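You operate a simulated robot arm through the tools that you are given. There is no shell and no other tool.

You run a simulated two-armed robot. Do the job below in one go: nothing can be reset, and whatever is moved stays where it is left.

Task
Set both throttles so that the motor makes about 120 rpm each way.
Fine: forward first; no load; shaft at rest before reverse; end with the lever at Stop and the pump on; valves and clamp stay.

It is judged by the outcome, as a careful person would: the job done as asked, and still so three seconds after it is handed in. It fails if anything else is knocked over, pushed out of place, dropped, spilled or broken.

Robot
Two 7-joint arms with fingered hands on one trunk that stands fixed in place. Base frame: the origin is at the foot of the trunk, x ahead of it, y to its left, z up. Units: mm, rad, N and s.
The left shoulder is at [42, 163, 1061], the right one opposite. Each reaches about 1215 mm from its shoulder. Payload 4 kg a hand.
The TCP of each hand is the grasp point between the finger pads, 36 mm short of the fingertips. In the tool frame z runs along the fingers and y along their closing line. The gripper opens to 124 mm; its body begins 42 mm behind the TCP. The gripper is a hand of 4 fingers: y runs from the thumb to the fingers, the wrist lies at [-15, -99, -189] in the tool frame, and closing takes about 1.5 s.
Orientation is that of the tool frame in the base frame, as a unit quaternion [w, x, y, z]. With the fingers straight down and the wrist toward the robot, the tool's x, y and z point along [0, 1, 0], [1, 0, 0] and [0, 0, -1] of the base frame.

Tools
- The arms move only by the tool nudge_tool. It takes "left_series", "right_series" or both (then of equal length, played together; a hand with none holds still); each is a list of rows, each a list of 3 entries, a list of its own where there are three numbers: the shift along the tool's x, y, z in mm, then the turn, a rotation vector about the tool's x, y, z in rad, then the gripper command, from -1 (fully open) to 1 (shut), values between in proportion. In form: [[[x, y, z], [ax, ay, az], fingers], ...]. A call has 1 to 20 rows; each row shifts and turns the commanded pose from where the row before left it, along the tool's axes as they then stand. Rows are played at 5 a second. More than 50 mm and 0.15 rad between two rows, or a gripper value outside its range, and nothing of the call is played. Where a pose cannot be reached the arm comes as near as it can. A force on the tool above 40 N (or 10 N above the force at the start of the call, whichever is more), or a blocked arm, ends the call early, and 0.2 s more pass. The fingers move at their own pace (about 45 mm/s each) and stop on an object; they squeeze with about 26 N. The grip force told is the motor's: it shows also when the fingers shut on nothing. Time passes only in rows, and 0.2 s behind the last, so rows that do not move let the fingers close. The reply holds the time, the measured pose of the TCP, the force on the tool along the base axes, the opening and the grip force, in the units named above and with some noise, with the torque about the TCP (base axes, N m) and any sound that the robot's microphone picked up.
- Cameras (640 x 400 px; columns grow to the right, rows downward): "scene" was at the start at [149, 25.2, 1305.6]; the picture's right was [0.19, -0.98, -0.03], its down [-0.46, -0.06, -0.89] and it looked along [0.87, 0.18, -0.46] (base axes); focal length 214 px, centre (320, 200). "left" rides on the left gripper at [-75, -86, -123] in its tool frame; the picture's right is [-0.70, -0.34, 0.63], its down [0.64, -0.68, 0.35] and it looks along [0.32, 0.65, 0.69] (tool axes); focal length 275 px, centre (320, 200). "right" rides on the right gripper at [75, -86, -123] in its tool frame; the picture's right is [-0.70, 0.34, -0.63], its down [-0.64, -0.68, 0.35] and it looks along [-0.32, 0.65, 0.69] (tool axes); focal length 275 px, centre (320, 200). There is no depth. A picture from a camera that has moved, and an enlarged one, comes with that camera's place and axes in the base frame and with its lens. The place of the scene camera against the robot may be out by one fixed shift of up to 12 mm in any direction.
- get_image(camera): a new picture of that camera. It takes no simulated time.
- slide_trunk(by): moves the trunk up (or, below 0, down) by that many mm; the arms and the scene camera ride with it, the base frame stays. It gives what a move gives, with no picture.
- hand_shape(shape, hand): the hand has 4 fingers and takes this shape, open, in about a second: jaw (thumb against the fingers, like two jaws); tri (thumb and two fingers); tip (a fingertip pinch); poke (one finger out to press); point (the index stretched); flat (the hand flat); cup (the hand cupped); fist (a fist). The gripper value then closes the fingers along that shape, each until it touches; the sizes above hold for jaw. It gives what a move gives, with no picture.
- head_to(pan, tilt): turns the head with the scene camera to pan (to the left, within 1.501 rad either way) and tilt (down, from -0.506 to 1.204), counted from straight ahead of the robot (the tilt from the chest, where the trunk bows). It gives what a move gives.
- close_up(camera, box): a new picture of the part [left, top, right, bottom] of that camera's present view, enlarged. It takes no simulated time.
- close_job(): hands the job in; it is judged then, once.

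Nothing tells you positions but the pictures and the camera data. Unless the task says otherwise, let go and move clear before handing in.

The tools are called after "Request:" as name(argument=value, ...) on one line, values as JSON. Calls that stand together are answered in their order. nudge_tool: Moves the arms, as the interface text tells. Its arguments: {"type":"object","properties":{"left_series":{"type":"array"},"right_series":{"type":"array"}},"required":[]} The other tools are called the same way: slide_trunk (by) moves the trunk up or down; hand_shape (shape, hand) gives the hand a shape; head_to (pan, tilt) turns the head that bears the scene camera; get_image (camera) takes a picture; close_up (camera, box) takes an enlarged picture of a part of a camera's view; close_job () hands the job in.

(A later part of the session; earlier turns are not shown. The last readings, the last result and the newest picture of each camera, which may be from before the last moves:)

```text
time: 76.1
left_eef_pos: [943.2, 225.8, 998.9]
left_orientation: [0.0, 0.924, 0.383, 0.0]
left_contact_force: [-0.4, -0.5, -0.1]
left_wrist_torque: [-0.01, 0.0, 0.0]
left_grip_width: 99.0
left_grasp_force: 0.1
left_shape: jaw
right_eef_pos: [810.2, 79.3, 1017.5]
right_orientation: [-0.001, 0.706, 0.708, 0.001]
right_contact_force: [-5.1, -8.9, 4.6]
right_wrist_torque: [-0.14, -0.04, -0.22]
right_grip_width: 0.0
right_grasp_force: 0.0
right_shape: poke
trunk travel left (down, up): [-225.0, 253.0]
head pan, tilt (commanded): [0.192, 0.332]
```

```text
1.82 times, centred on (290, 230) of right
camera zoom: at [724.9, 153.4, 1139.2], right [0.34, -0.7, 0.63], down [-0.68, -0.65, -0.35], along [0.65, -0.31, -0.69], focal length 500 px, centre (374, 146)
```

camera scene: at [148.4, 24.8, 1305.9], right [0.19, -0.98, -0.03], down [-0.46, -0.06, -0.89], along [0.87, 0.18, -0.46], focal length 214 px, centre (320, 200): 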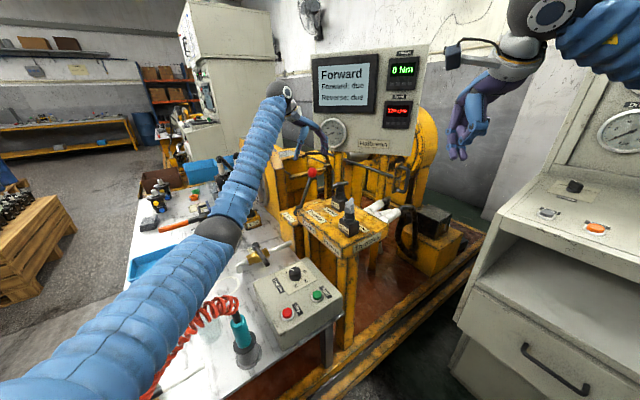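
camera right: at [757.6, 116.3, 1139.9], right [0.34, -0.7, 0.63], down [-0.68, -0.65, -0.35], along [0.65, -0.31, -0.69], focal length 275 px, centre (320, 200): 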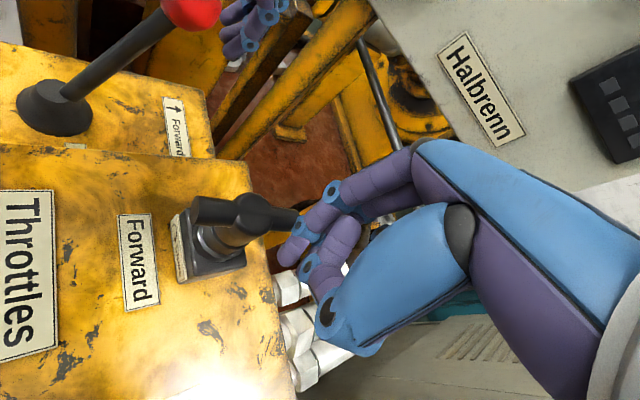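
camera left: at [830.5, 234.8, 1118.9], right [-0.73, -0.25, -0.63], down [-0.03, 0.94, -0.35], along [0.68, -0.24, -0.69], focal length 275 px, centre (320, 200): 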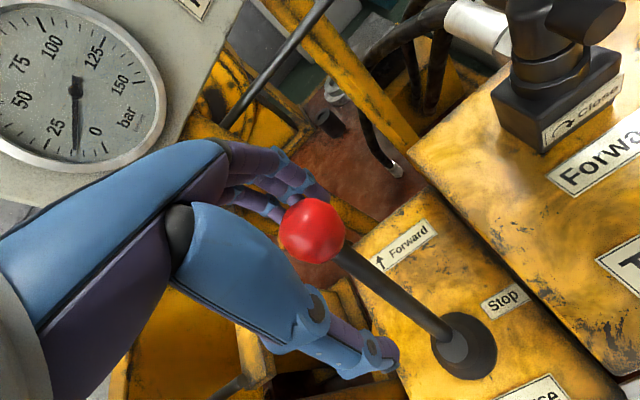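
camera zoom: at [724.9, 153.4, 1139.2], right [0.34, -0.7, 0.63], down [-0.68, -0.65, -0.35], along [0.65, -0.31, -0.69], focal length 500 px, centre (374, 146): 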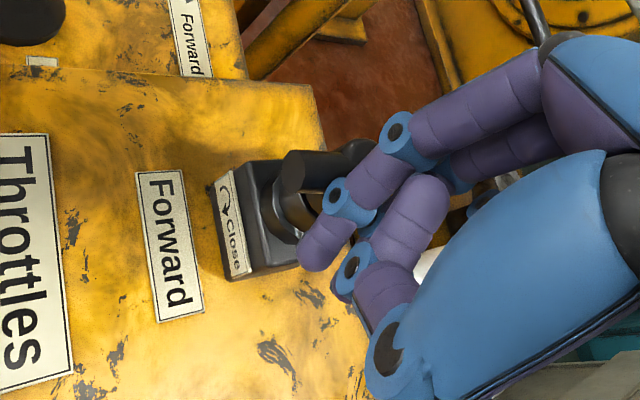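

Forward is set near 120 rpm. I withdraw the right finger straight off the knob, up and back to standby, and read the speed once more.

Request:
nudge_tool(right_series=[[[-5, -1, 0], [0, 0, 0], -1], [[-10, -1, 0], [0, 0, 0], -1], [[-9, 0, 0], [0, 0, 0], -1], [[0, 0, -25], [0, 0, 0], -1], [[0, 0, -27], [0, 0, 0], -1], [[-28.4, -23.9, -16.4], [0, 0, 0], -1], [[-28.4, -23.9, -16.4], [0, 0, 0], -1], [[-28.4, -23.9, -16.4], [0, 0, 0], -1], [[-28.4, -23.9, -16.4], [0, 0, 0], -1], [[-28.4, -23.9, -16.4], [0, 0, 0], -1], [[-28.4, -23.9, -16.4], [0, 0, 0], -1], [[-28.4, -23.9, -16.4], [0, 0, 0], -1], [[-28.4, -23.9, -16.4], [0, 0, 0], -1], [[0, 0, 0], [0, 0, 0], -1]])

Request:
close_up(camera="scene", box=[230, 50, 430, 200])

Request:
close_up(camera="scene", box=[300, 165, 400, 255])

Request:
get_image(camera="left")

```text
time: 79.1
left_eef_pos: [943.4, 226.1, 998.0]
left_orientation: [0.001, 0.924, 0.383, -0.001]
left_contact_force: [0.0, 0.2, -0.2]
left_wrist_torque: [-0.03, -0.02, -0.04]
left_grip_width: 99.0
left_grasp_force: 0.0
left_shape: jaw
right_eef_pos: [618.4, -173.8, 1197.9]
right_orientation: [-0.001, 0.707, 0.708, 0.0]
right_contact_force: [0.0, 0.2, -0.2]
right_wrist_torque: [-0.04, 0.02, -0.02]
right_grip_width: 0.1
right_grasp_force: 0.1
right_shape: poke
trunk travel left (down, up): [-225.0, 253.0]
head pan, tilt (commanded): [0.192, 0.332]
```

```text
2.67 times, centred on (330, 125) of scene
camera zoom: at [149.7, 25.7, 1305.4], right [0.19, -0.98, -0.03], down [-0.46, -0.06, -0.89], along [0.87, 0.18, -0.46], focal length 572 px, centre (293, 400)
```

zoom: 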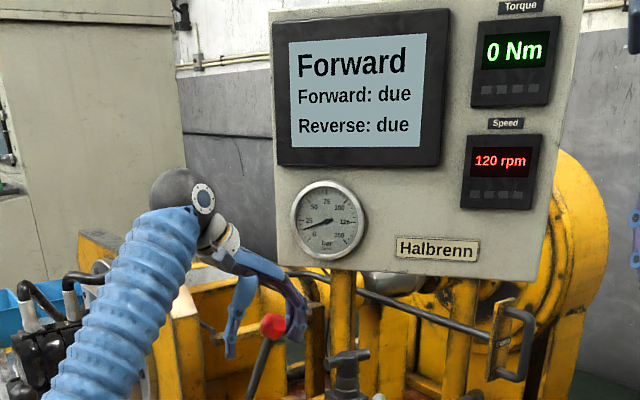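

```text
4.44 times, centred on (350, 210) of scene
camera zoom: at [149.7, 25.7, 1305.4], right [0.19, -0.98, -0.03], down [-0.46, -0.06, -0.89], along [0.87, 0.18, -0.46], focal length 953 px, centre (187, 156)
```

zoom: 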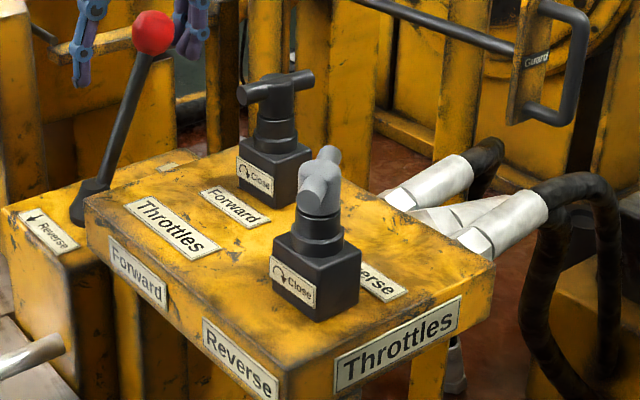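

```text
taken
camera left: at [831.0, 235.6, 1118.1], right [-0.73, -0.26, -0.63], down [-0.03, 0.94, -0.35], along [0.68, -0.24, -0.69], focal length 275 px, centre (320, 200)
```

left: 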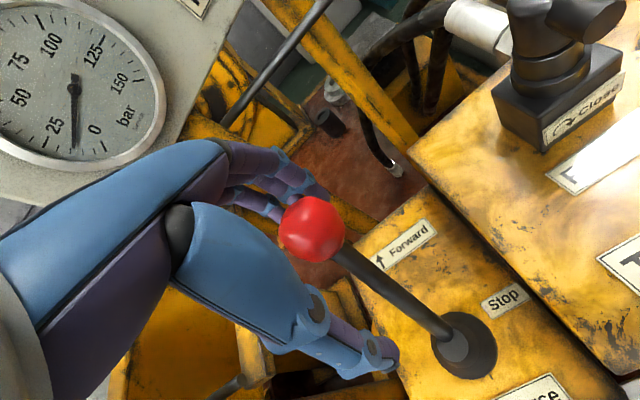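

Forward holds 120 rpm hands-off. Now the lever goes back to Stop: I close on the ball and draw it back along the arc, all the way to upright this time.

Request:
nudge_tool(left_series=[[[0, 0, 0], [0, 0, 0], -0.2], [[0, 0, 0], [0, 0, 0], 0.1], [[0, 0, 0], [0, 0, 0], 0.3], [[0, 0, 0], [0, 0, 0], 0.3], [[0, 0, 0], [0, 0, 0], 0.3], [[0, -9, -3], [0, 0, 0], 0.3], [[0, -9, -2.6], [0, 0, 0], 0.3], [[0, -9, -2.2], [0, 0, 0], 0.3], [[0, -9, -1.8], [0, 0, 0], 0.3], [[0, -9, -1.4], [0, 0, 0], 0.3], [[0, -9, -1], [0, 0, 0], 0.3], [[0, -8, -0.6], [0, 0, 0], 0.3], [[0, -6, -0.3], [0, 0, 0], 0.3], [[0, 0, 0], [0, 0, 0], 0.3]])

Request:
get_image(camera="left")

Request:
close_up(camera="scene", box=[230, 50, 430, 200])

Request:
close_up(camera="scene", box=[230, 120, 390, 240])

```text
time: 82.1
left_eef_pos: [894.6, 272.3, 1013.8]
left_orientation: [-0.001, 0.924, 0.383, 0.001]
left_contact_force: [-0.7, -2.1, 2.6]
left_wrist_torque: [0.14, -0.02, -0.02]
left_grip_width: 43.7
left_grasp_force: 0.0
left_shape: jaw
right_eef_pos: [616.3, -174.7, 1198.3]
right_orientation: [-0.001, 0.706, 0.708, 0.002]
right_contact_force: [0.4, -0.6, -0.5]
right_wrist_torque: [0.01, 0.01, 0.01]
right_grip_width: 0.0
right_grasp_force: 0.0
right_shape: poke
trunk travel left (down, up): [-225.0, 253.0]
head pan, tilt (commanded): [0.192, 0.332]
```

```text
taken
camera left: at [781.3, 281.3, 1133.8], right [-0.73, -0.25, -0.64], down [-0.03, 0.94, -0.34], along [0.68, -0.24, -0.69], focal length 275 px, centre (320, 200)
```

left: 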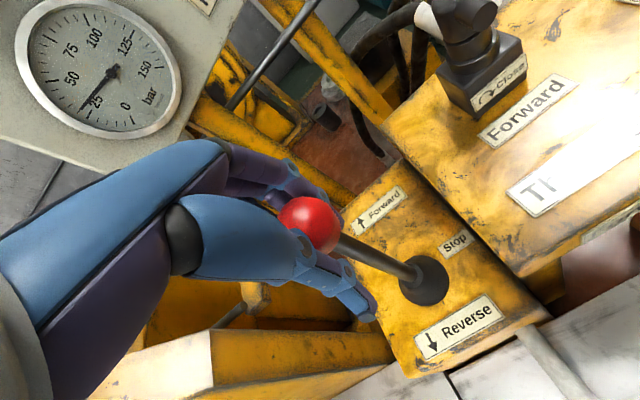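

```text
2.67 times, centred on (330, 125) of scene
camera zoom: at [147.7, 22.6, 1306.0], right [0.19, -0.98, -0.03], down [-0.46, -0.06, -0.89], along [0.87, 0.18, -0.46], focal length 572 px, centre (293, 400)
```

zoom: 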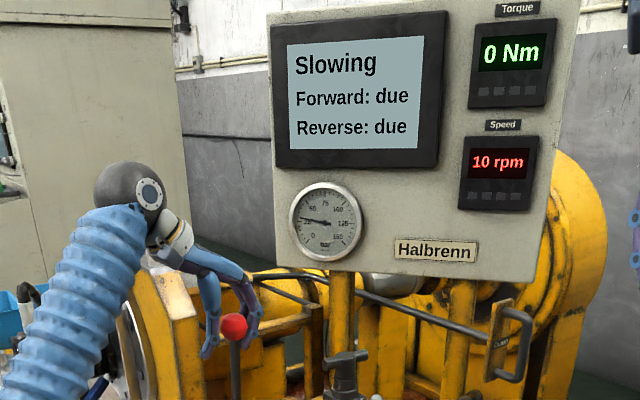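

```text
3.33 times, centred on (310, 180) of scene
camera zoom: at [147.7, 22.6, 1306.0], right [0.19, -0.98, -0.03], down [-0.46, -0.06, -0.89], along [0.87, 0.18, -0.46], focal length 715 px, centre (353, 267)
```

zoom: 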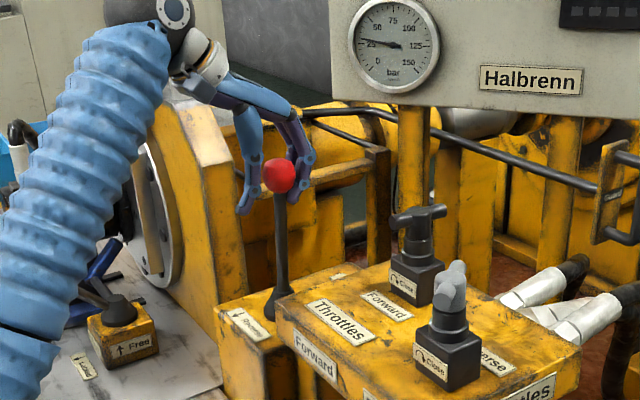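

Slowing, 10 rpm; the lever is about 10 mm short of upright. I bring it the rest of the way and then open the fingers wide.

Request:
nudge_tool(left_series=[[[0, -5, -0.2], [0, 0, 0], 0.3], [[0, -5, 0], [0, 0, 0], 0.3], [[0, 0, 0], [0, 0, 0], 0.3], [[0, 0, 0], [0, 0, 0], 0.0], [[0, 0, 0], [0, 0, 0], -0.3], [[0, 0, 0], [0, 0, 0], -0.6], [[0, 0, 0], [0, 0, 0], -0.6], [[0, 0, 0], [0, 0, 0], -0.6]])

Request:
get_image(camera="left")

Request:
close_up(camera="scene", box=[230, 50, 430, 200])

Request:
close_up(camera="scene", box=[230, 120, 390, 240])

```text
time: 83.9
left_eef_pos: [886.2, 279.3, 1014.7]
left_orientation: [0.0, 0.924, 0.382, 0.001]
left_contact_force: [-0.3, 0.0, 0.2]
left_wrist_torque: [0.01, -0.03, 0.0]
left_grip_width: 99.2
left_grasp_force: 0.1
left_shape: jaw
right_eef_pos: [617.1, -175.8, 1199.1]
right_orientation: [-0.001, 0.706, 0.708, 0.001]
right_contact_force: [0.0, 0.3, -0.1]
right_wrist_torque: [0.0, 0.0, 0.03]
right_grip_width: 0.0
right_grasp_force: 0.0
right_shape: poke
trunk travel left (down, up): [-225.0, 253.0]
head pan, tilt (commanded): [0.192, 0.332]
```

```text
taken
camera left: at [773.2, 287.8, 1134.5], right [-0.73, -0.25, -0.64], down [-0.03, 0.94, -0.34], along [0.68, -0.23, -0.69], focal length 275 px, centre (320, 200)
```

left: 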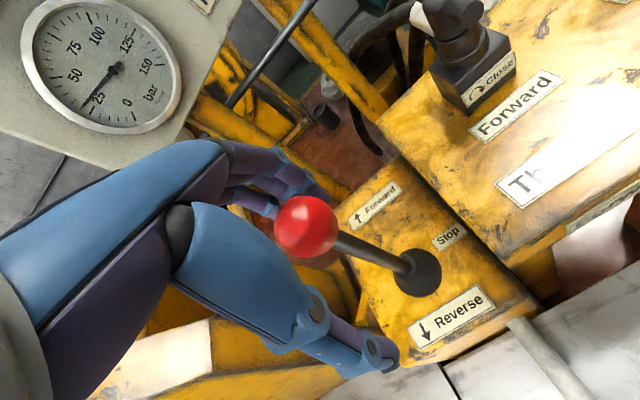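

```text
2.67 times, centred on (330, 125) of scene
camera zoom: at [146.7, 22.5, 1306.0], right [0.19, -0.98, -0.03], down [-0.46, -0.06, -0.89], along [0.87, 0.18, -0.46], focal length 572 px, centre (293, 400)
```

zoom: 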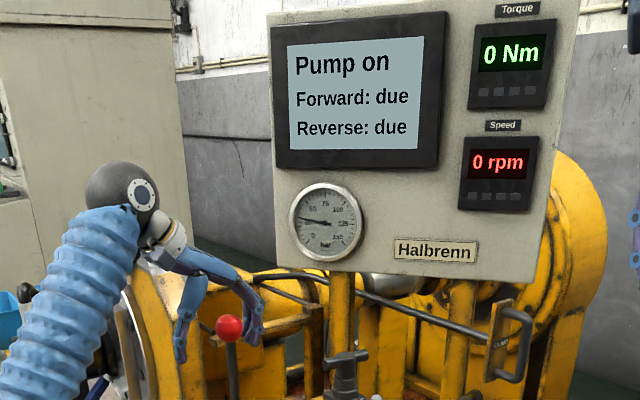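

```text
3.33 times, centred on (310, 180) of scene
camera zoom: at [146.7, 22.5, 1306.0], right [0.19, -0.98, -0.03], down [-0.46, -0.06, -0.89], along [0.87, 0.18, -0.46], focal length 715 px, centre (353, 267)
```

zoom: 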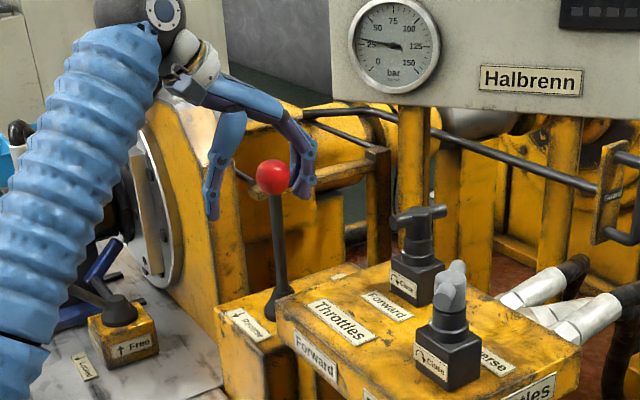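

The lever is upright at Stop, the pump is on and the shaft is at rest (0 rpm). Now I push the lever toward Reverse (−x, +y) with the fingers, part-way first.

Request:
nudge_tool(left_series=[[[0, 0, 0], [0, 0, 0], -0.3], [[0, 0, 0], [0, 0, 0], 0.0], [[0, 0, 0], [0, 0, 0], 0.0], [[0, -9, 0.2], [0, 0, 0], 0.0], [[0, -9, 0.7], [0, 0, 0], 0.0], [[0, -9, 1.2], [0, 0, 0], 0.0], [[0, -9, 1.6], [0, 0, 0], 0.0], [[0, -9, 2.2], [0, 0, 0], 0.0], [[0, 0, 0], [0, 0, 0], 0.0]])

Request:
get_image(camera="left")

Request:
close_up(camera="scene", box=[230, 50, 430, 200])

```text
time: 85.9
left_eef_pos: [854.9, 312.8, 1005.9]
left_orientation: [-0.001, 0.924, 0.383, 0.0]
left_contact_force: [0.0, -1.7, 1.9]
left_wrist_torque: [-0.06, 0.0, 0.0]
left_grip_width: 63.1
left_grasp_force: 0.1
left_shape: jaw
right_eef_pos: [616.5, -175.5, 1197.8]
right_orientation: [-0.001, 0.706, 0.708, 0.001]
right_contact_force: [0.5, 0.4, 0.0]
right_wrist_torque: [0.02, -0.01, -0.01]
right_grip_width: 0.0
right_grasp_force: 0.1
right_shape: poke
trunk travel left (down, up): [-225.0, 253.0]
head pan, tilt (commanded): [0.192, 0.332]
```

```text
taken
camera left: at [740.6, 320.7, 1127.6], right [-0.73, -0.25, -0.64], down [-0.03, 0.94, -0.34], along [0.68, -0.23, -0.69], focal length 275 px, centre (320, 200)
```

left: 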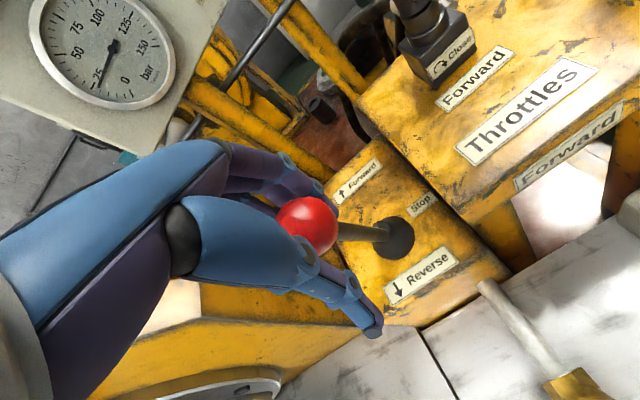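

```text
2.67 times, centred on (330, 125) of scene
camera zoom: at [146.8, 22.9, 1305.9], right [0.19, -0.98, -0.03], down [-0.46, -0.06, -0.89], along [0.87, 0.18, -0.46], focal length 572 px, centre (293, 400)
```

zoom: 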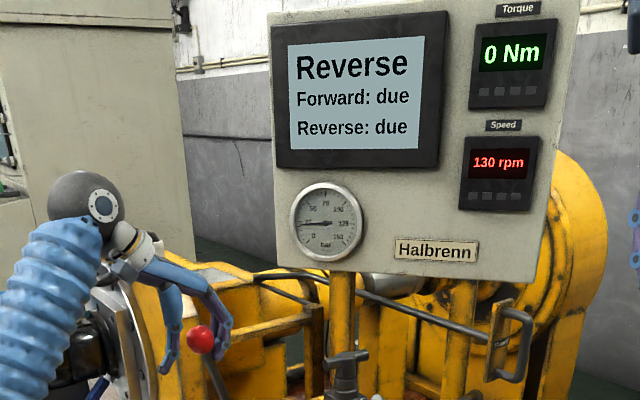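

The screen says Reverse, 130 rpm and rising. I push the lever on into its Reverse detent.

Request:
nudge_tool(left_series=[[[0, -9, 2.6], [0, 0, 0], 0.0], [[0, -9, 3], [0, 0, 0], 0.0], [[0, -7, 2.6], [0, 0, 0], 0.0], [[0, 0, 0], [0, 0, 0], 0.0], [[0, 0, 0], [0, 0, 0], -0.3], [[0, 0, 0], [0, 0, 0], -0.6], [[0, 0, 0], [0, 0, 0], -0.6], [[0, 0, 0], [0, 0, 0], -0.6]])

Request:
get_image(camera="left")

Request:
close_up(camera="scene", box=[230, 50, 430, 200])

Request:
get_image(camera="scene")

```text
time: 87.7
left_eef_pos: [839.0, 331.1, 997.1]
left_orientation: [0.0, 0.924, 0.382, 0.0]
left_contact_force: [0.2, -0.2, 0.0]
left_wrist_torque: [-0.02, -0.04, -0.04]
left_grip_width: 98.8
left_grasp_force: 0.1
left_shape: jaw
right_eef_pos: [618.0, -173.4, 1197.5]
right_orientation: [-0.001, 0.706, 0.708, 0.0]
right_contact_force: [0.4, -0.5, 0.0]
right_wrist_torque: [-0.02, -0.02, -0.02]
right_grip_width: 0.1
right_grasp_force: 0.1
right_shape: poke
trunk travel left (down, up): [-225.0, 253.0]
head pan, tilt (commanded): [0.192, 0.332]
```

```text
taken
camera left: at [725.7, 340.0, 1118.6], right [-0.73, -0.26, -0.63], down [-0.03, 0.94, -0.35], along [0.68, -0.24, -0.69], focal length 275 px, centre (320, 200)
```

left: 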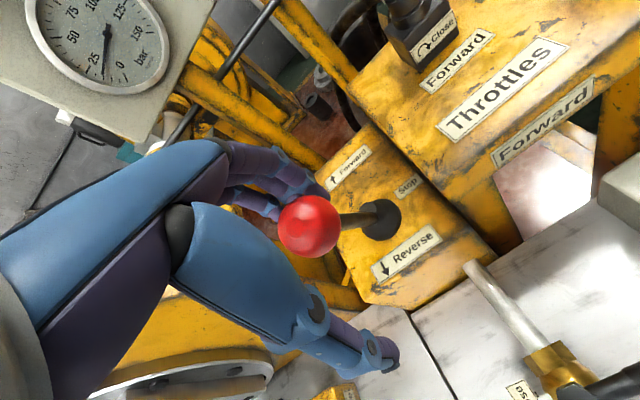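

```text
2.67 times, centred on (330, 125) of scene
camera zoom: at [149.0, 25.1, 1305.6], right [0.19, -0.98, -0.03], down [-0.46, -0.06, -0.89], along [0.87, 0.18, -0.46], focal length 572 px, centre (293, 400)
```

zoom: 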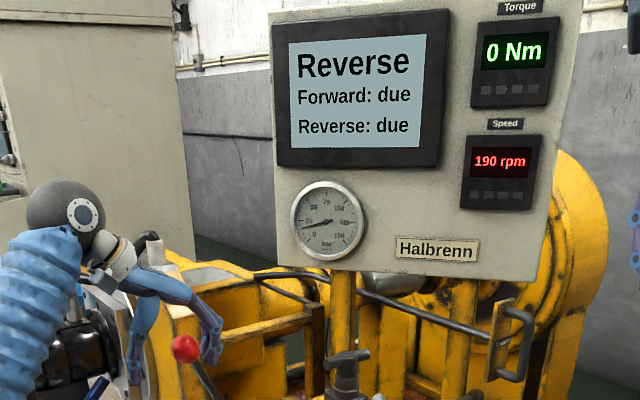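

```text
taken
camera scene: at [149.0, 25.1, 1305.6], right [0.19, -0.98, -0.03], down [-0.46, -0.06, -0.89], along [0.87, 0.18, -0.46], focal length 214 px, centre (320, 200)
```

scene: 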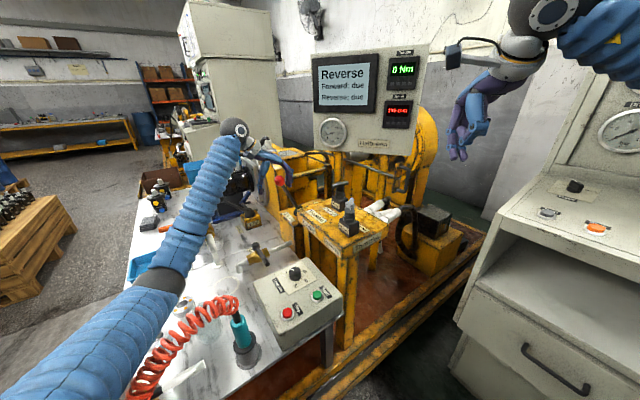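

Reverse runs at 190 rpm, so this throttle also needs closing clockwise. I bring the right hand, yawed about 30° to keep the displays in view, to the −y side of the reverse knob, still high.

Request:
nudge_tool(right_series=[[[0, 0, 0], [0, 0, 0.131], -1], [[0, 0, 0], [0, 0, 0.131], -1], [[0, 0, 0], [0, 0, 0.131], -1], [[0, 0, 0], [0, 0, 0.131], -1], [[34.7, -11.5, 24.4], [0, 0, 0], -1], [[34.7, -11.5, 24.4], [0, 0, 0], -1], [[34.7, -11.5, 24.4], [0, 0, 0], -1], [[34.7, -11.5, 24.4], [0, 0, 0], -1], [[34.7, -11.5, 24.4], [0, 0, 0], -1], [[0, 0, 0], [0, 0, 0], -1]])

Request:
get_image(camera="right")

Request:
get_image(camera="scene")

Request:
close_up(camera="right", box=[100, 120, 400, 340])

```text
time: 89.9
left_eef_pos: [839.6, 330.0, 997.5]
left_orientation: [0.001, 0.924, 0.383, -0.002]
left_contact_force: [0.4, -0.9, 1.0]
left_wrist_torque: [0.0, 0.0, 0.03]
left_grip_width: 99.2
left_grasp_force: 0.1
left_shape: jaw
right_eef_pos: [653.0, 7.2, 1079.5]
right_orientation: [-0.001, 0.866, 0.5, 0.0]
right_contact_force: [0.1, -0.2, -1.2]
right_wrist_torque: [0.0, 0.0, 0.0]
right_grip_width: 0.2
right_grasp_force: 0.0
right_shape: poke
trunk travel left (down, up): [-225.0, 253.0]
head pan, tilt (commanded): [0.192, 0.332]
```

```text
taken
camera right: at [616.6, 113.3, 1200.5], right [-0.05, -0.77, 0.63], down [-0.91, -0.22, -0.34], along [0.4, -0.6, -0.69], focal length 275 px, centre (320, 200)
```

right: 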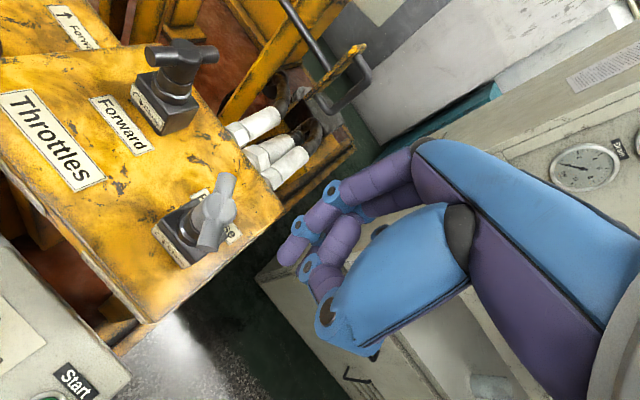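

```text
taken
camera scene: at [149.3, 24.9, 1305.6], right [0.19, -0.98, -0.03], down [-0.46, -0.06, -0.89], along [0.87, 0.18, -0.46], focal length 214 px, centre (320, 200)
```

scene: 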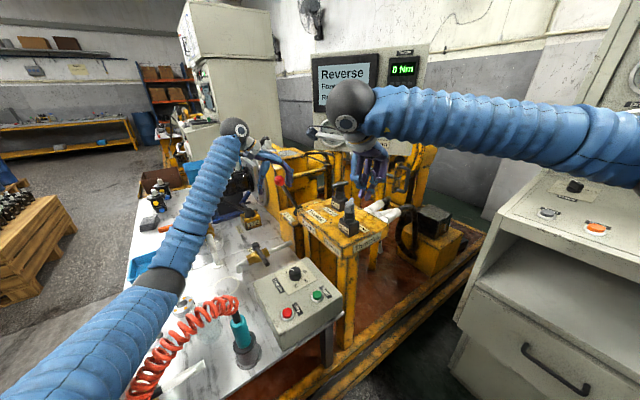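

```text
1.82 times, centred on (250, 230) of right
camera zoom: at [616.6, 113.3, 1200.5], right [-0.05, -0.77, 0.63], down [-0.91, -0.22, -0.34], along [0.4, -0.6, -0.69], focal length 500 px, centre (447, 146)
```

zoom: 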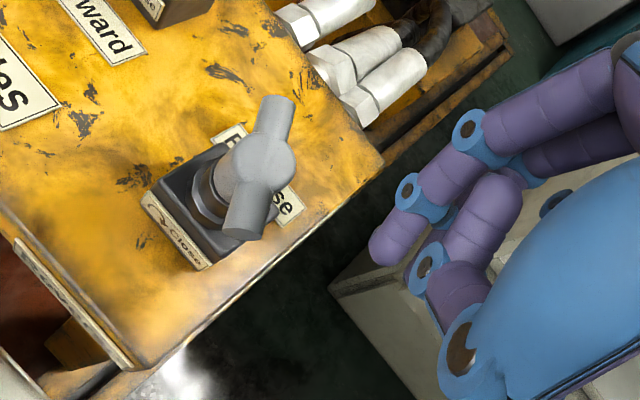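

The reverse bar runs from (675, 45) to (738, 35), about −10°. I place the finger beside its near end and lower to bar height, short of contact.

Request:
nudge_tool(right_series=[[[7, 2, 0], [0, 0, 0], -1], [[6, 2, 15], [0, 0, 0], -1], [[0, 0, 20], [0, 0, 0], -1], [[0, 0, 17], [0, 0, 0], -1], [[0, 0, 10], [0, 0, 0], -1], [[0, 0, 0], [0, 0, 0], -1]])

Request:
close_up(camera="right", box=[140, 120, 440, 340])

Request:
get_image(camera="scene")

Request:
close_up(camera="scene", box=[300, 50, 430, 130])

```text
time: 91.3
left_eef_pos: [838.9, 330.4, 997.9]
left_orientation: [0.001, 0.924, 0.383, 0.0]
left_contact_force: [1.0, -0.1, -0.3]
left_wrist_torque: [0.0, 0.02, -0.01]
left_grip_width: 99.3
left_grasp_force: 0.1
left_shape: jaw
right_eef_pos: [664.4, 16.6, 1017.3]
right_orientation: [-0.001, 0.866, 0.5, 0.0]
right_contact_force: [1.2, 0.2, 0.0]
right_wrist_torque: [-0.01, 0.02, 0.01]
right_grip_width: 0.0
right_grasp_force: 0.0
right_shape: poke
trunk travel left (down, up): [-225.0, 253.0]
head pan, tilt (commanded): [0.192, 0.332]
```

```text
1.82 times, centred on (290, 230) of right
camera zoom: at [627.6, 124.6, 1137.7], right [-0.05, -0.77, 0.63], down [-0.91, -0.22, -0.34], along [0.4, -0.6, -0.69], focal length 500 px, centre (374, 146)
```

zoom: 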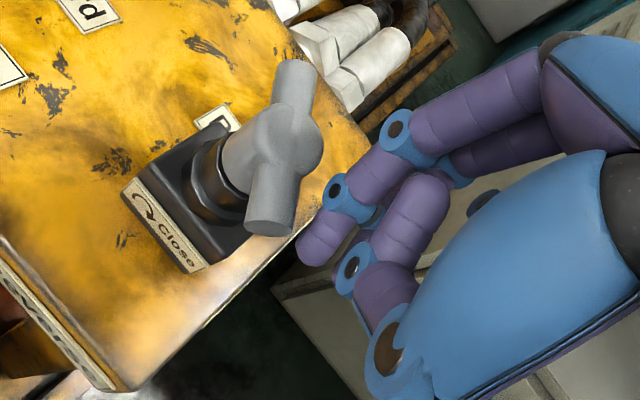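

```text
taken
camera scene: at [149.0, 25.2, 1305.6], right [0.19, -0.98, -0.03], down [-0.46, -0.06, -0.89], along [0.87, 0.18, -0.46], focal length 214 px, centre (320, 200)
```

scene: 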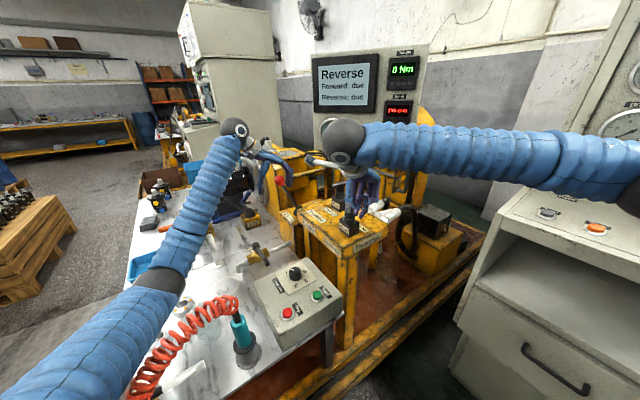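

```text
4.92 times, centred on (365, 90) of scene
camera zoom: at [149.0, 25.2, 1305.6], right [0.19, -0.98, -0.03], down [-0.46, -0.06, -0.89], along [0.87, 0.18, -0.46], focal length 1056 px, centre (98, 742)
```

zoom: 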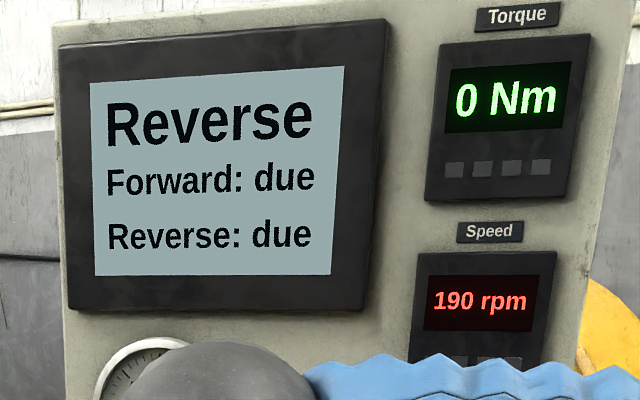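

The displays stay readable and the finger is beside the bar. I approach toward +y to make contact.

Request:
nudge_tool(right_series=[[[4.33, -2.5, 0], [0, 0, 0], -1], [[4.33, -2.5, 0], [0, 0, 0], -1], [[2.6, -1.5, 0], [0, 0, 0], -1], [[2.6, -1.5, 0], [0, 0, 0], -1], [[0, 0, 0], [0, 0, 0], -1], [[0, 0, 0], [0, 0, 0], -1]])

Request:
close_up(camera="right", box=[140, 120, 440, 340])

Request:
close_up(camera="scene", box=[300, 50, 430, 130])

```text
time: 92.7
left_eef_pos: [838.8, 330.2, 998.4]
left_orientation: [0.0, 0.924, 0.383, 0.0]
left_contact_force: [0.7, 0.7, -0.4]
left_wrist_torque: [0.0, 0.01, 0.03]
left_grip_width: 99.2
left_grasp_force: 0.1
left_shape: jaw
right_eef_pos: [664.2, 33.9, 1016.6]
right_orientation: [-0.001, 0.866, 0.5, 0.0]
right_contact_force: [-1.5, -2.7, 0.5]
right_wrist_torque: [-0.03, 0.01, -0.06]
right_grip_width: 0.0
right_grasp_force: 0.0
right_shape: poke
trunk travel left (down, up): [-225.0, 253.0]
head pan, tilt (commanded): [0.192, 0.332]
```

```text
1.82 times, centred on (290, 230) of right
camera zoom: at [626.9, 139.9, 1137.7], right [-0.05, -0.77, 0.63], down [-0.91, -0.22, -0.34], along [0.4, -0.6, -0.69], focal length 500 px, centre (374, 146)
```

zoom: 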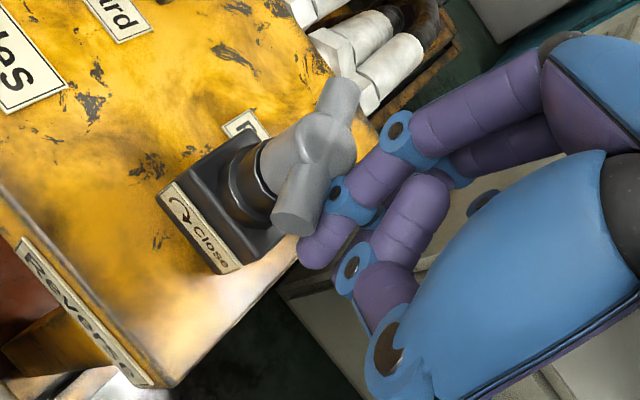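

```text
4.92 times, centred on (365, 90) of scene
camera zoom: at [149.0, 25.0, 1305.6], right [0.19, -0.98, -0.03], down [-0.46, -0.06, -0.89], along [0.87, 0.18, -0.46], focal length 1056 px, centre (98, 742)
```

zoom: 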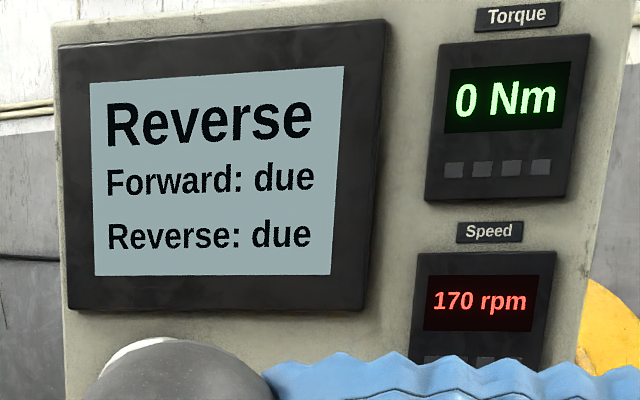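

Closing works here too: 170 rpm. I push 5 mm more.

Request:
nudge_tool(right_series=[[[2.17, -1.25, 0], [0, 0, 0], -1], [[2.17, -1.25, 0], [0, 0, 0], -1], [[0, 0, 0], [0, 0, 0], -1], [[0, 0, 0], [0, 0, 0], -1], [[0, 0, 0], [0, 0, 0], -1], [[0, 0, 0], [0, 0, 0], -1]])

Request:
close_up(camera="scene", box=[300, 50, 430, 130])

Request:
close_up(camera="right", box=[140, 120, 440, 340])

```text
time: 94.1
left_eef_pos: [839.2, 330.9, 997.2]
left_orientation: [0.001, 0.924, 0.383, 0.0]
left_contact_force: [0.5, 0.5, -0.7]
left_wrist_torque: [0.0, -0.01, 0.02]
left_grip_width: 99.2
left_grasp_force: 0.1
left_shape: jaw
right_eef_pos: [664.2, 37.9, 1016.5]
right_orientation: [-0.001, 0.866, 0.501, 0.0]
right_contact_force: [-3.8, -1.9, 3.5]
right_wrist_torque: [0.04, -0.02, 0.01]
right_grip_width: 0.1
right_grasp_force: 0.1
right_shape: poke
trunk travel left (down, up): [-225.0, 253.0]
head pan, tilt (commanded): [0.192, 0.332]
```

```text
4.92 times, centred on (365, 90) of scene
camera zoom: at [148.6, 25.1, 1305.7], right [0.19, -0.98, -0.03], down [-0.46, -0.06, -0.89], along [0.87, 0.18, -0.46], focal length 1056 px, centre (98, 742)
```

zoom: 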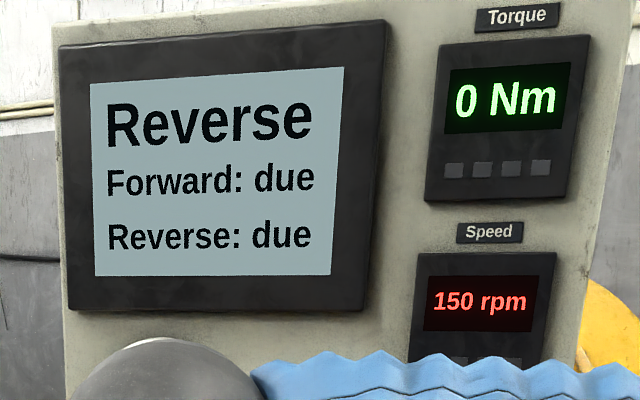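

```text
1.82 times, centred on (290, 230) of right
camera zoom: at [627.5, 144.6, 1137.9], right [-0.05, -0.77, 0.63], down [-0.91, -0.22, -0.35], along [0.4, -0.6, -0.69], focal length 500 px, centre (374, 146)
```

zoom: 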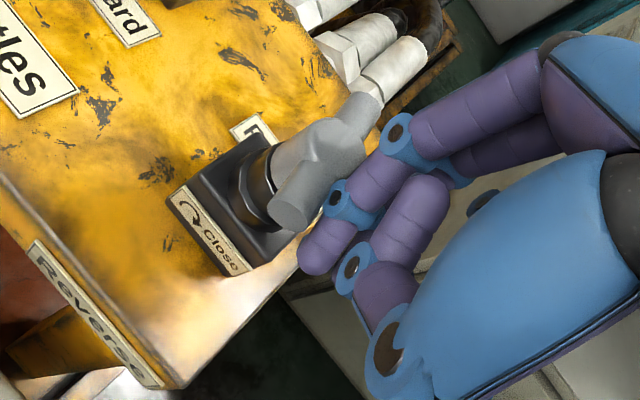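

Now 150. Another 4 mm in small steps.

Request:
nudge_tool(right_series=[[[1.73, -1, 0], [0, 0, 0], -1], [[1.73, -1, 0], [0, 0, 0], -1], [[0, 0, 0], [0, 0, 0], -1], [[0, 0, 0], [0, 0, 0], -1], [[0, 0, 0], [0, 0, 0], -1], [[0, 0, 0], [0, 0, 0], -1]])

Request:
close_up(camera="scene", box=[300, 50, 430, 130])

Request:
close_up(camera="right", box=[140, 120, 440, 340])

```text
time: 95.5
left_eef_pos: [837.7, 330.6, 997.5]
left_orientation: [-0.001, 0.924, 0.383, 0.0]
left_contact_force: [-0.4, -0.1, 0.3]
left_wrist_torque: [-0.02, -0.01, -0.01]
left_grip_width: 99.2
left_grasp_force: 0.1
left_shape: jaw
right_eef_pos: [664.1, 42.5, 1016.5]
right_orientation: [-0.001, 0.866, 0.5, 0.0]
right_contact_force: [-3.2, -0.6, 0.9]
right_wrist_torque: [-0.02, 0.0, -0.01]
right_grip_width: 0.0
right_grasp_force: 0.1
right_shape: poke
trunk travel left (down, up): [-225.0, 253.0]
head pan, tilt (commanded): [0.192, 0.332]
```

```text
4.92 times, centred on (365, 90) of scene
camera zoom: at [148.7, 25.2, 1305.7], right [0.19, -0.98, -0.03], down [-0.46, -0.06, -0.89], along [0.87, 0.18, -0.46], focal length 1056 px, centre (98, 742)
```

zoom: 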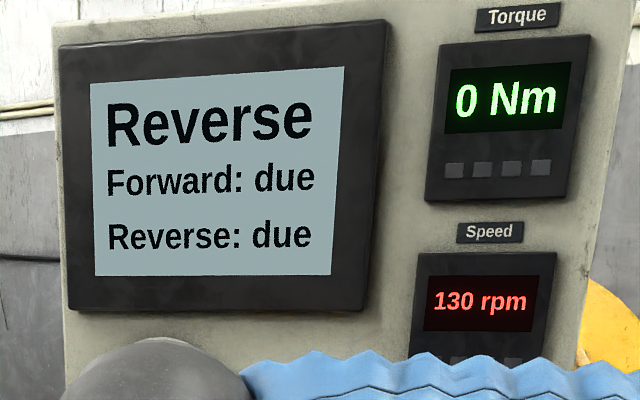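

```text
1.82 times, centred on (290, 230) of right
camera zoom: at [627.8, 148.8, 1137.6], right [-0.05, -0.77, 0.63], down [-0.91, -0.22, -0.34], along [0.4, -0.6, -0.69], focal length 500 px, centre (374, 146)
```

zoom: 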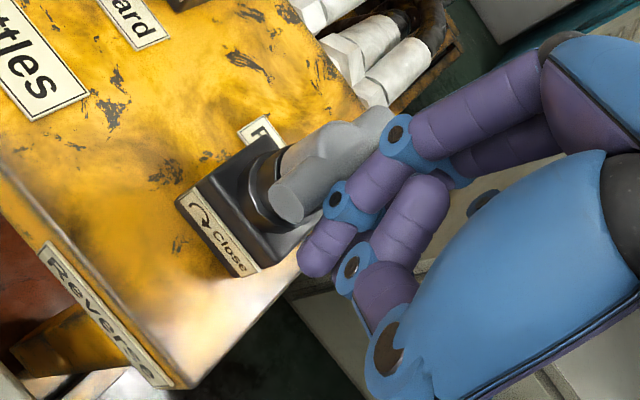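

130 now. I go on in 1 mm steps.

Request:
nudge_tool(right_series=[[[0.87, -0.5, 0], [0, 0, 0], -1], [[0, 0, 0], [0, 0, 0], -1], [[0, 0, 0], [0, 0, 0], -1], [[0, 0, 0], [0, 0, 0], -1], [[0, 0, 0], [0, 0, 0], -1], [[0, 0, 0], [0, 0, 0], -1]])

Request:
close_up(camera="scene", box=[300, 50, 430, 130])

```text
time: 96.9
left_eef_pos: [838.1, 330.8, 998.2]
left_orientation: [0.0, 0.924, 0.383, -0.001]
left_contact_force: [-0.3, -0.1, -0.3]
left_wrist_torque: [0.02, 0.01, 0.0]
left_grip_width: 98.9
left_grasp_force: 0.0
left_shape: jaw
right_eef_pos: [665.0, 43.5, 1016.6]
right_orientation: [-0.001, 0.866, 0.501, 0.0]
right_contact_force: [-4.2, -1.9, 1.6]
right_wrist_torque: [0.01, 0.01, -0.04]
right_grip_width: 0.1
right_grasp_force: 0.0
right_shape: poke
trunk travel left (down, up): [-225.0, 253.0]
head pan, tilt (commanded): [0.192, 0.332]
```

```text
4.92 times, centred on (365, 90) of scene
camera zoom: at [148.6, 25.2, 1305.7], right [0.19, -0.98, -0.03], down [-0.46, -0.06, -0.89], along [0.87, 0.18, -0.46], focal length 1056 px, centre (98, 742)
```

zoom: 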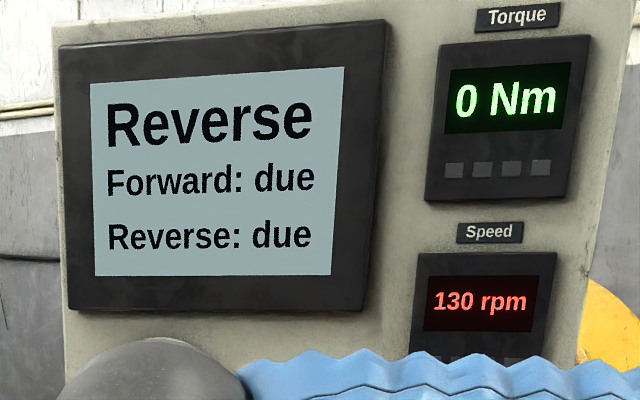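

Request:
nudge_tool(right_series=[[[0.87, -0.5, 0], [0, 0, 0], -1], [[0, 0, 0], [0, 0, 0], -1], [[0, 0, 0], [0, 0, 0], -1], [[0, 0, 0], [0, 0, 0], -1], [[0, 0, 0], [0, 0, 0], -1], [[0, 0, 0], [0, 0, 0], -1]])

Request:
close_up(camera="scene", box=[300, 50, 430, 130])

```text
time: 98.3
left_eef_pos: [838.5, 330.6, 997.6]
left_orientation: [0.0, 0.924, 0.383, 0.0]
left_contact_force: [0.4, -0.3, 0.6]
left_wrist_torque: [-0.01, 0.0, 0.01]
left_grip_width: 99.1
left_grasp_force: 0.2
left_shape: jaw
right_eef_pos: [666.1, 43.6, 1016.8]
right_orientation: [-0.001, 0.865, 0.501, -0.001]
right_contact_force: [-3.7, -1.0, 3.2]
right_wrist_torque: [-0.01, 0.02, 0.03]
right_grip_width: 0.0
right_grasp_force: 0.1
right_shape: poke
trunk travel left (down, up): [-225.0, 253.0]
head pan, tilt (commanded): [0.192, 0.332]
```

```text
4.92 times, centred on (365, 90) of scene
camera zoom: at [148.6, 25.2, 1305.7], right [0.19, -0.98, -0.03], down [-0.46, -0.06, -0.89], along [0.87, 0.18, -0.46], focal length 1056 px, centre (98, 742)
```

zoom: 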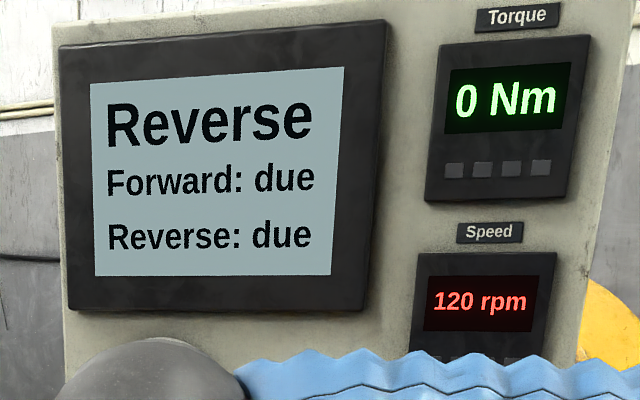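

It just ticked to 120, so it's near the upper edge of that band. I push 0.7 mm more to centre it and watch it settle.

Request:
nudge_tool(right_series=[[[0.6, -0.35, 0], [0, 0, 0], -1], [[0, 0, 0], [0, 0, 0], -1], [[0, 0, 0], [0, 0, 0], -1], [[0, 0, 0], [0, 0, 0], -1], [[0, 0, 0], [0, 0, 0], -1], [[0, 0, 0], [0, 0, 0], -1], [[0, 0, 0], [0, 0, 0], -1]])

Request:
close_up(camera="scene", box=[300, 50, 430, 130])

Request:
close_up(camera="right", box=[140, 120, 440, 340])

```text
time: 99.9
left_eef_pos: [838.8, 330.5, 998.7]
left_orientation: [0.0, 0.924, 0.383, 0.0]
left_contact_force: [-0.3, -0.3, -0.5]
left_wrist_torque: [0.01, -0.03, -0.02]
left_grip_width: 99.1
left_grasp_force: 0.1
left_shape: jaw
right_eef_pos: [665.2, 45.3, 1016.7]
right_orientation: [0.0, 0.865, 0.501, -0.001]
right_contact_force: [-4.1, -0.3, 1.9]
right_wrist_torque: [0.02, 0.0, 0.03]
right_grip_width: 0.2
right_grasp_force: 0.1
right_shape: poke
trunk travel left (down, up): [-225.0, 253.0]
head pan, tilt (commanded): [0.192, 0.332]
```

```text
4.92 times, centred on (365, 90) of scene
camera zoom: at [148.7, 25.2, 1305.7], right [0.19, -0.98, -0.03], down [-0.46, -0.06, -0.89], along [0.87, 0.18, -0.46], focal length 1056 px, centre (98, 742)
```

zoom: 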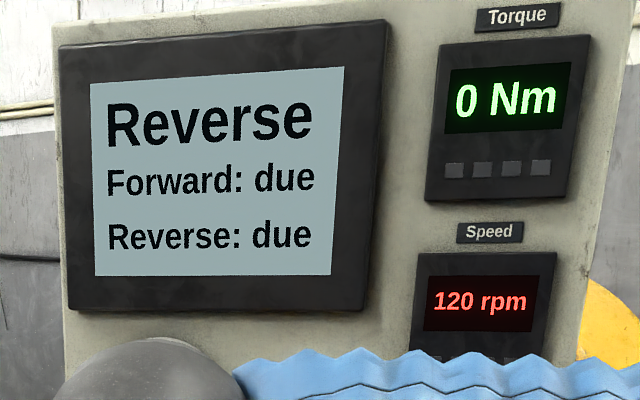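

```text
1.82 times, centred on (290, 230) of right
camera zoom: at [628.5, 151.5, 1137.8], right [-0.05, -0.77, 0.63], down [-0.91, -0.22, -0.35], along [0.4, -0.6, -0.69], focal length 500 px, centre (374, 146)
```

zoom: 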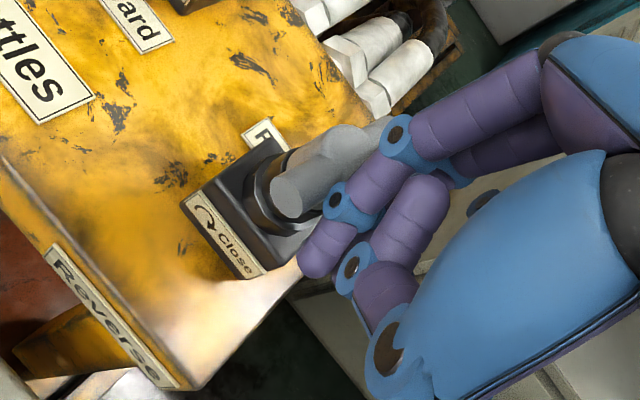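

Reverse reads a steady 120. I withdraw the finger straight off the knob, up and back to standby, and confirm the speed holds hands-off.

Request:
nudge_tool(right_series=[[[-5, 0.3, 0], [0, 0, 0], -1], [[-8, 2, 0], [0, 0, 0], -1], [[-10, 4, 0], [0, 0, 0], -1], [[0, 0, -28], [0, 0, 0], -1], [[0, 0, -30], [0, 0, 0], -1], [[-32, 10, -20], [0, 0, 0], -1], [[-32, 10, -20], [0, 0, 0], -1], [[-32, 10, -20], [0, 0, 0], -1], [[-32, 10, -20], [0, 0, 0], -1], [[-32, 10, -20], [0, 0, 0], -1], [[-32, 10, -20], [0, 0, 0], -1], [[0, 0, 0], [0, 0, 0], -1], [[0, 0, 0], [0, 0, 0], -1]])

Request:
get_image(camera="scene")

Request:
close_up(camera="scene", box=[300, 50, 430, 160])

Request:
close_up(camera="scene", box=[300, 165, 400, 255])

Request:
get_image(camera="left")

```text
time: 102.7
left_eef_pos: [838.1, 330.5, 998.0]
left_orientation: [0.001, 0.924, 0.383, 0.0]
left_contact_force: [1.3, -0.4, -0.7]
left_wrist_torque: [0.02, -0.01, -0.02]
left_grip_width: 99.3
left_grasp_force: 0.2
left_shape: jaw
right_eef_pos: [616.3, -173.5, 1193.9]
right_orientation: [-0.001, 0.866, 0.5, 0.0]
right_contact_force: [0.1, 0.0, -1.1]
right_wrist_torque: [0.0, 0.02, 0.0]
right_grip_width: 0.1
right_grasp_force: 0.1
right_shape: poke
trunk travel left (down, up): [-225.0, 253.0]
head pan, tilt (commanded): [0.192, 0.332]
```

```text
taken
camera scene: at [149.2, 24.9, 1305.6], right [0.19, -0.98, -0.03], down [-0.46, -0.06, -0.89], along [0.87, 0.18, -0.46], focal length 214 px, centre (320, 200)
```

scene: 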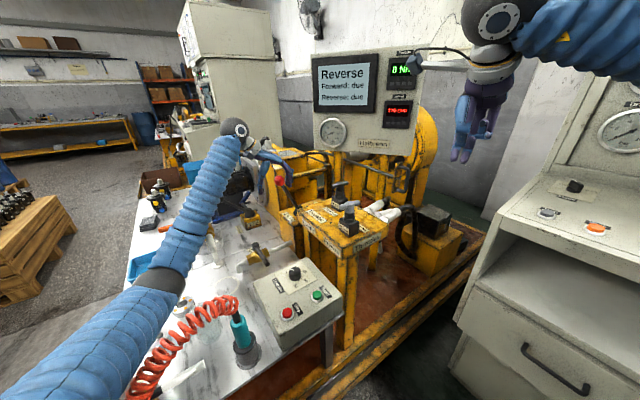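

```text
3.64 times, centred on (365, 105) of scene
camera zoom: at [149.2, 24.9, 1305.6], right [0.19, -0.98, -0.03], down [-0.46, -0.06, -0.89], along [0.87, 0.18, -0.46], focal length 780 px, centre (156, 546)
```

zoom: 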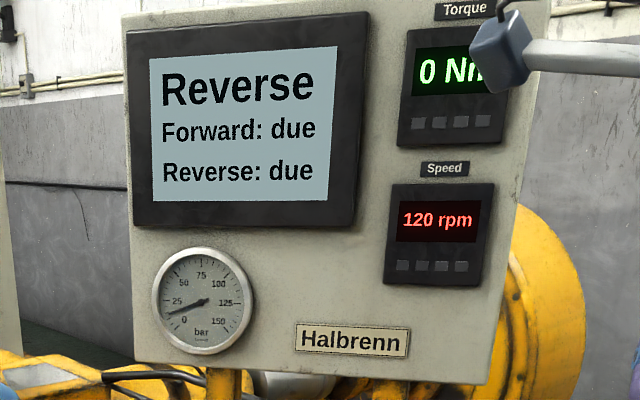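

```text
4.44 times, centred on (350, 210) of scene
camera zoom: at [149.2, 24.9, 1305.6], right [0.19, -0.98, -0.03], down [-0.46, -0.06, -0.89], along [0.87, 0.18, -0.46], focal length 953 px, centre (187, 156)
```

zoom: 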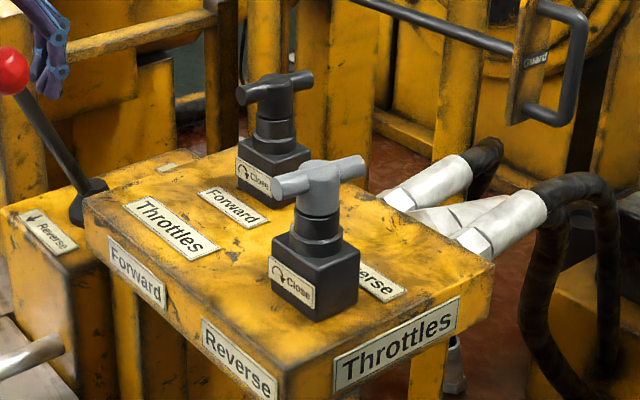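

```text
taken
camera left: at [725.9, 339.5, 1118.6], right [-0.73, -0.25, -0.63], down [-0.03, 0.94, -0.35], along [0.68, -0.24, -0.69], focal length 275 px, centre (320, 200)
```

left: 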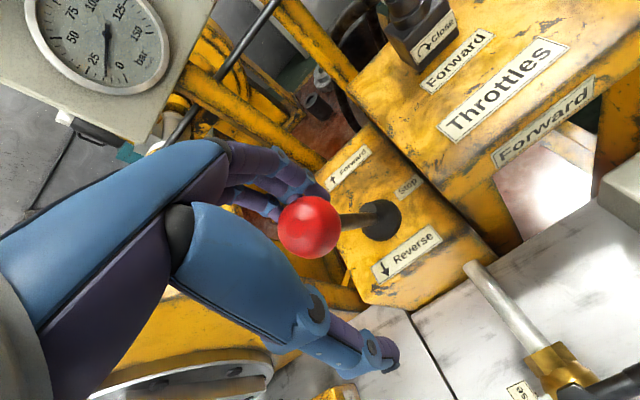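

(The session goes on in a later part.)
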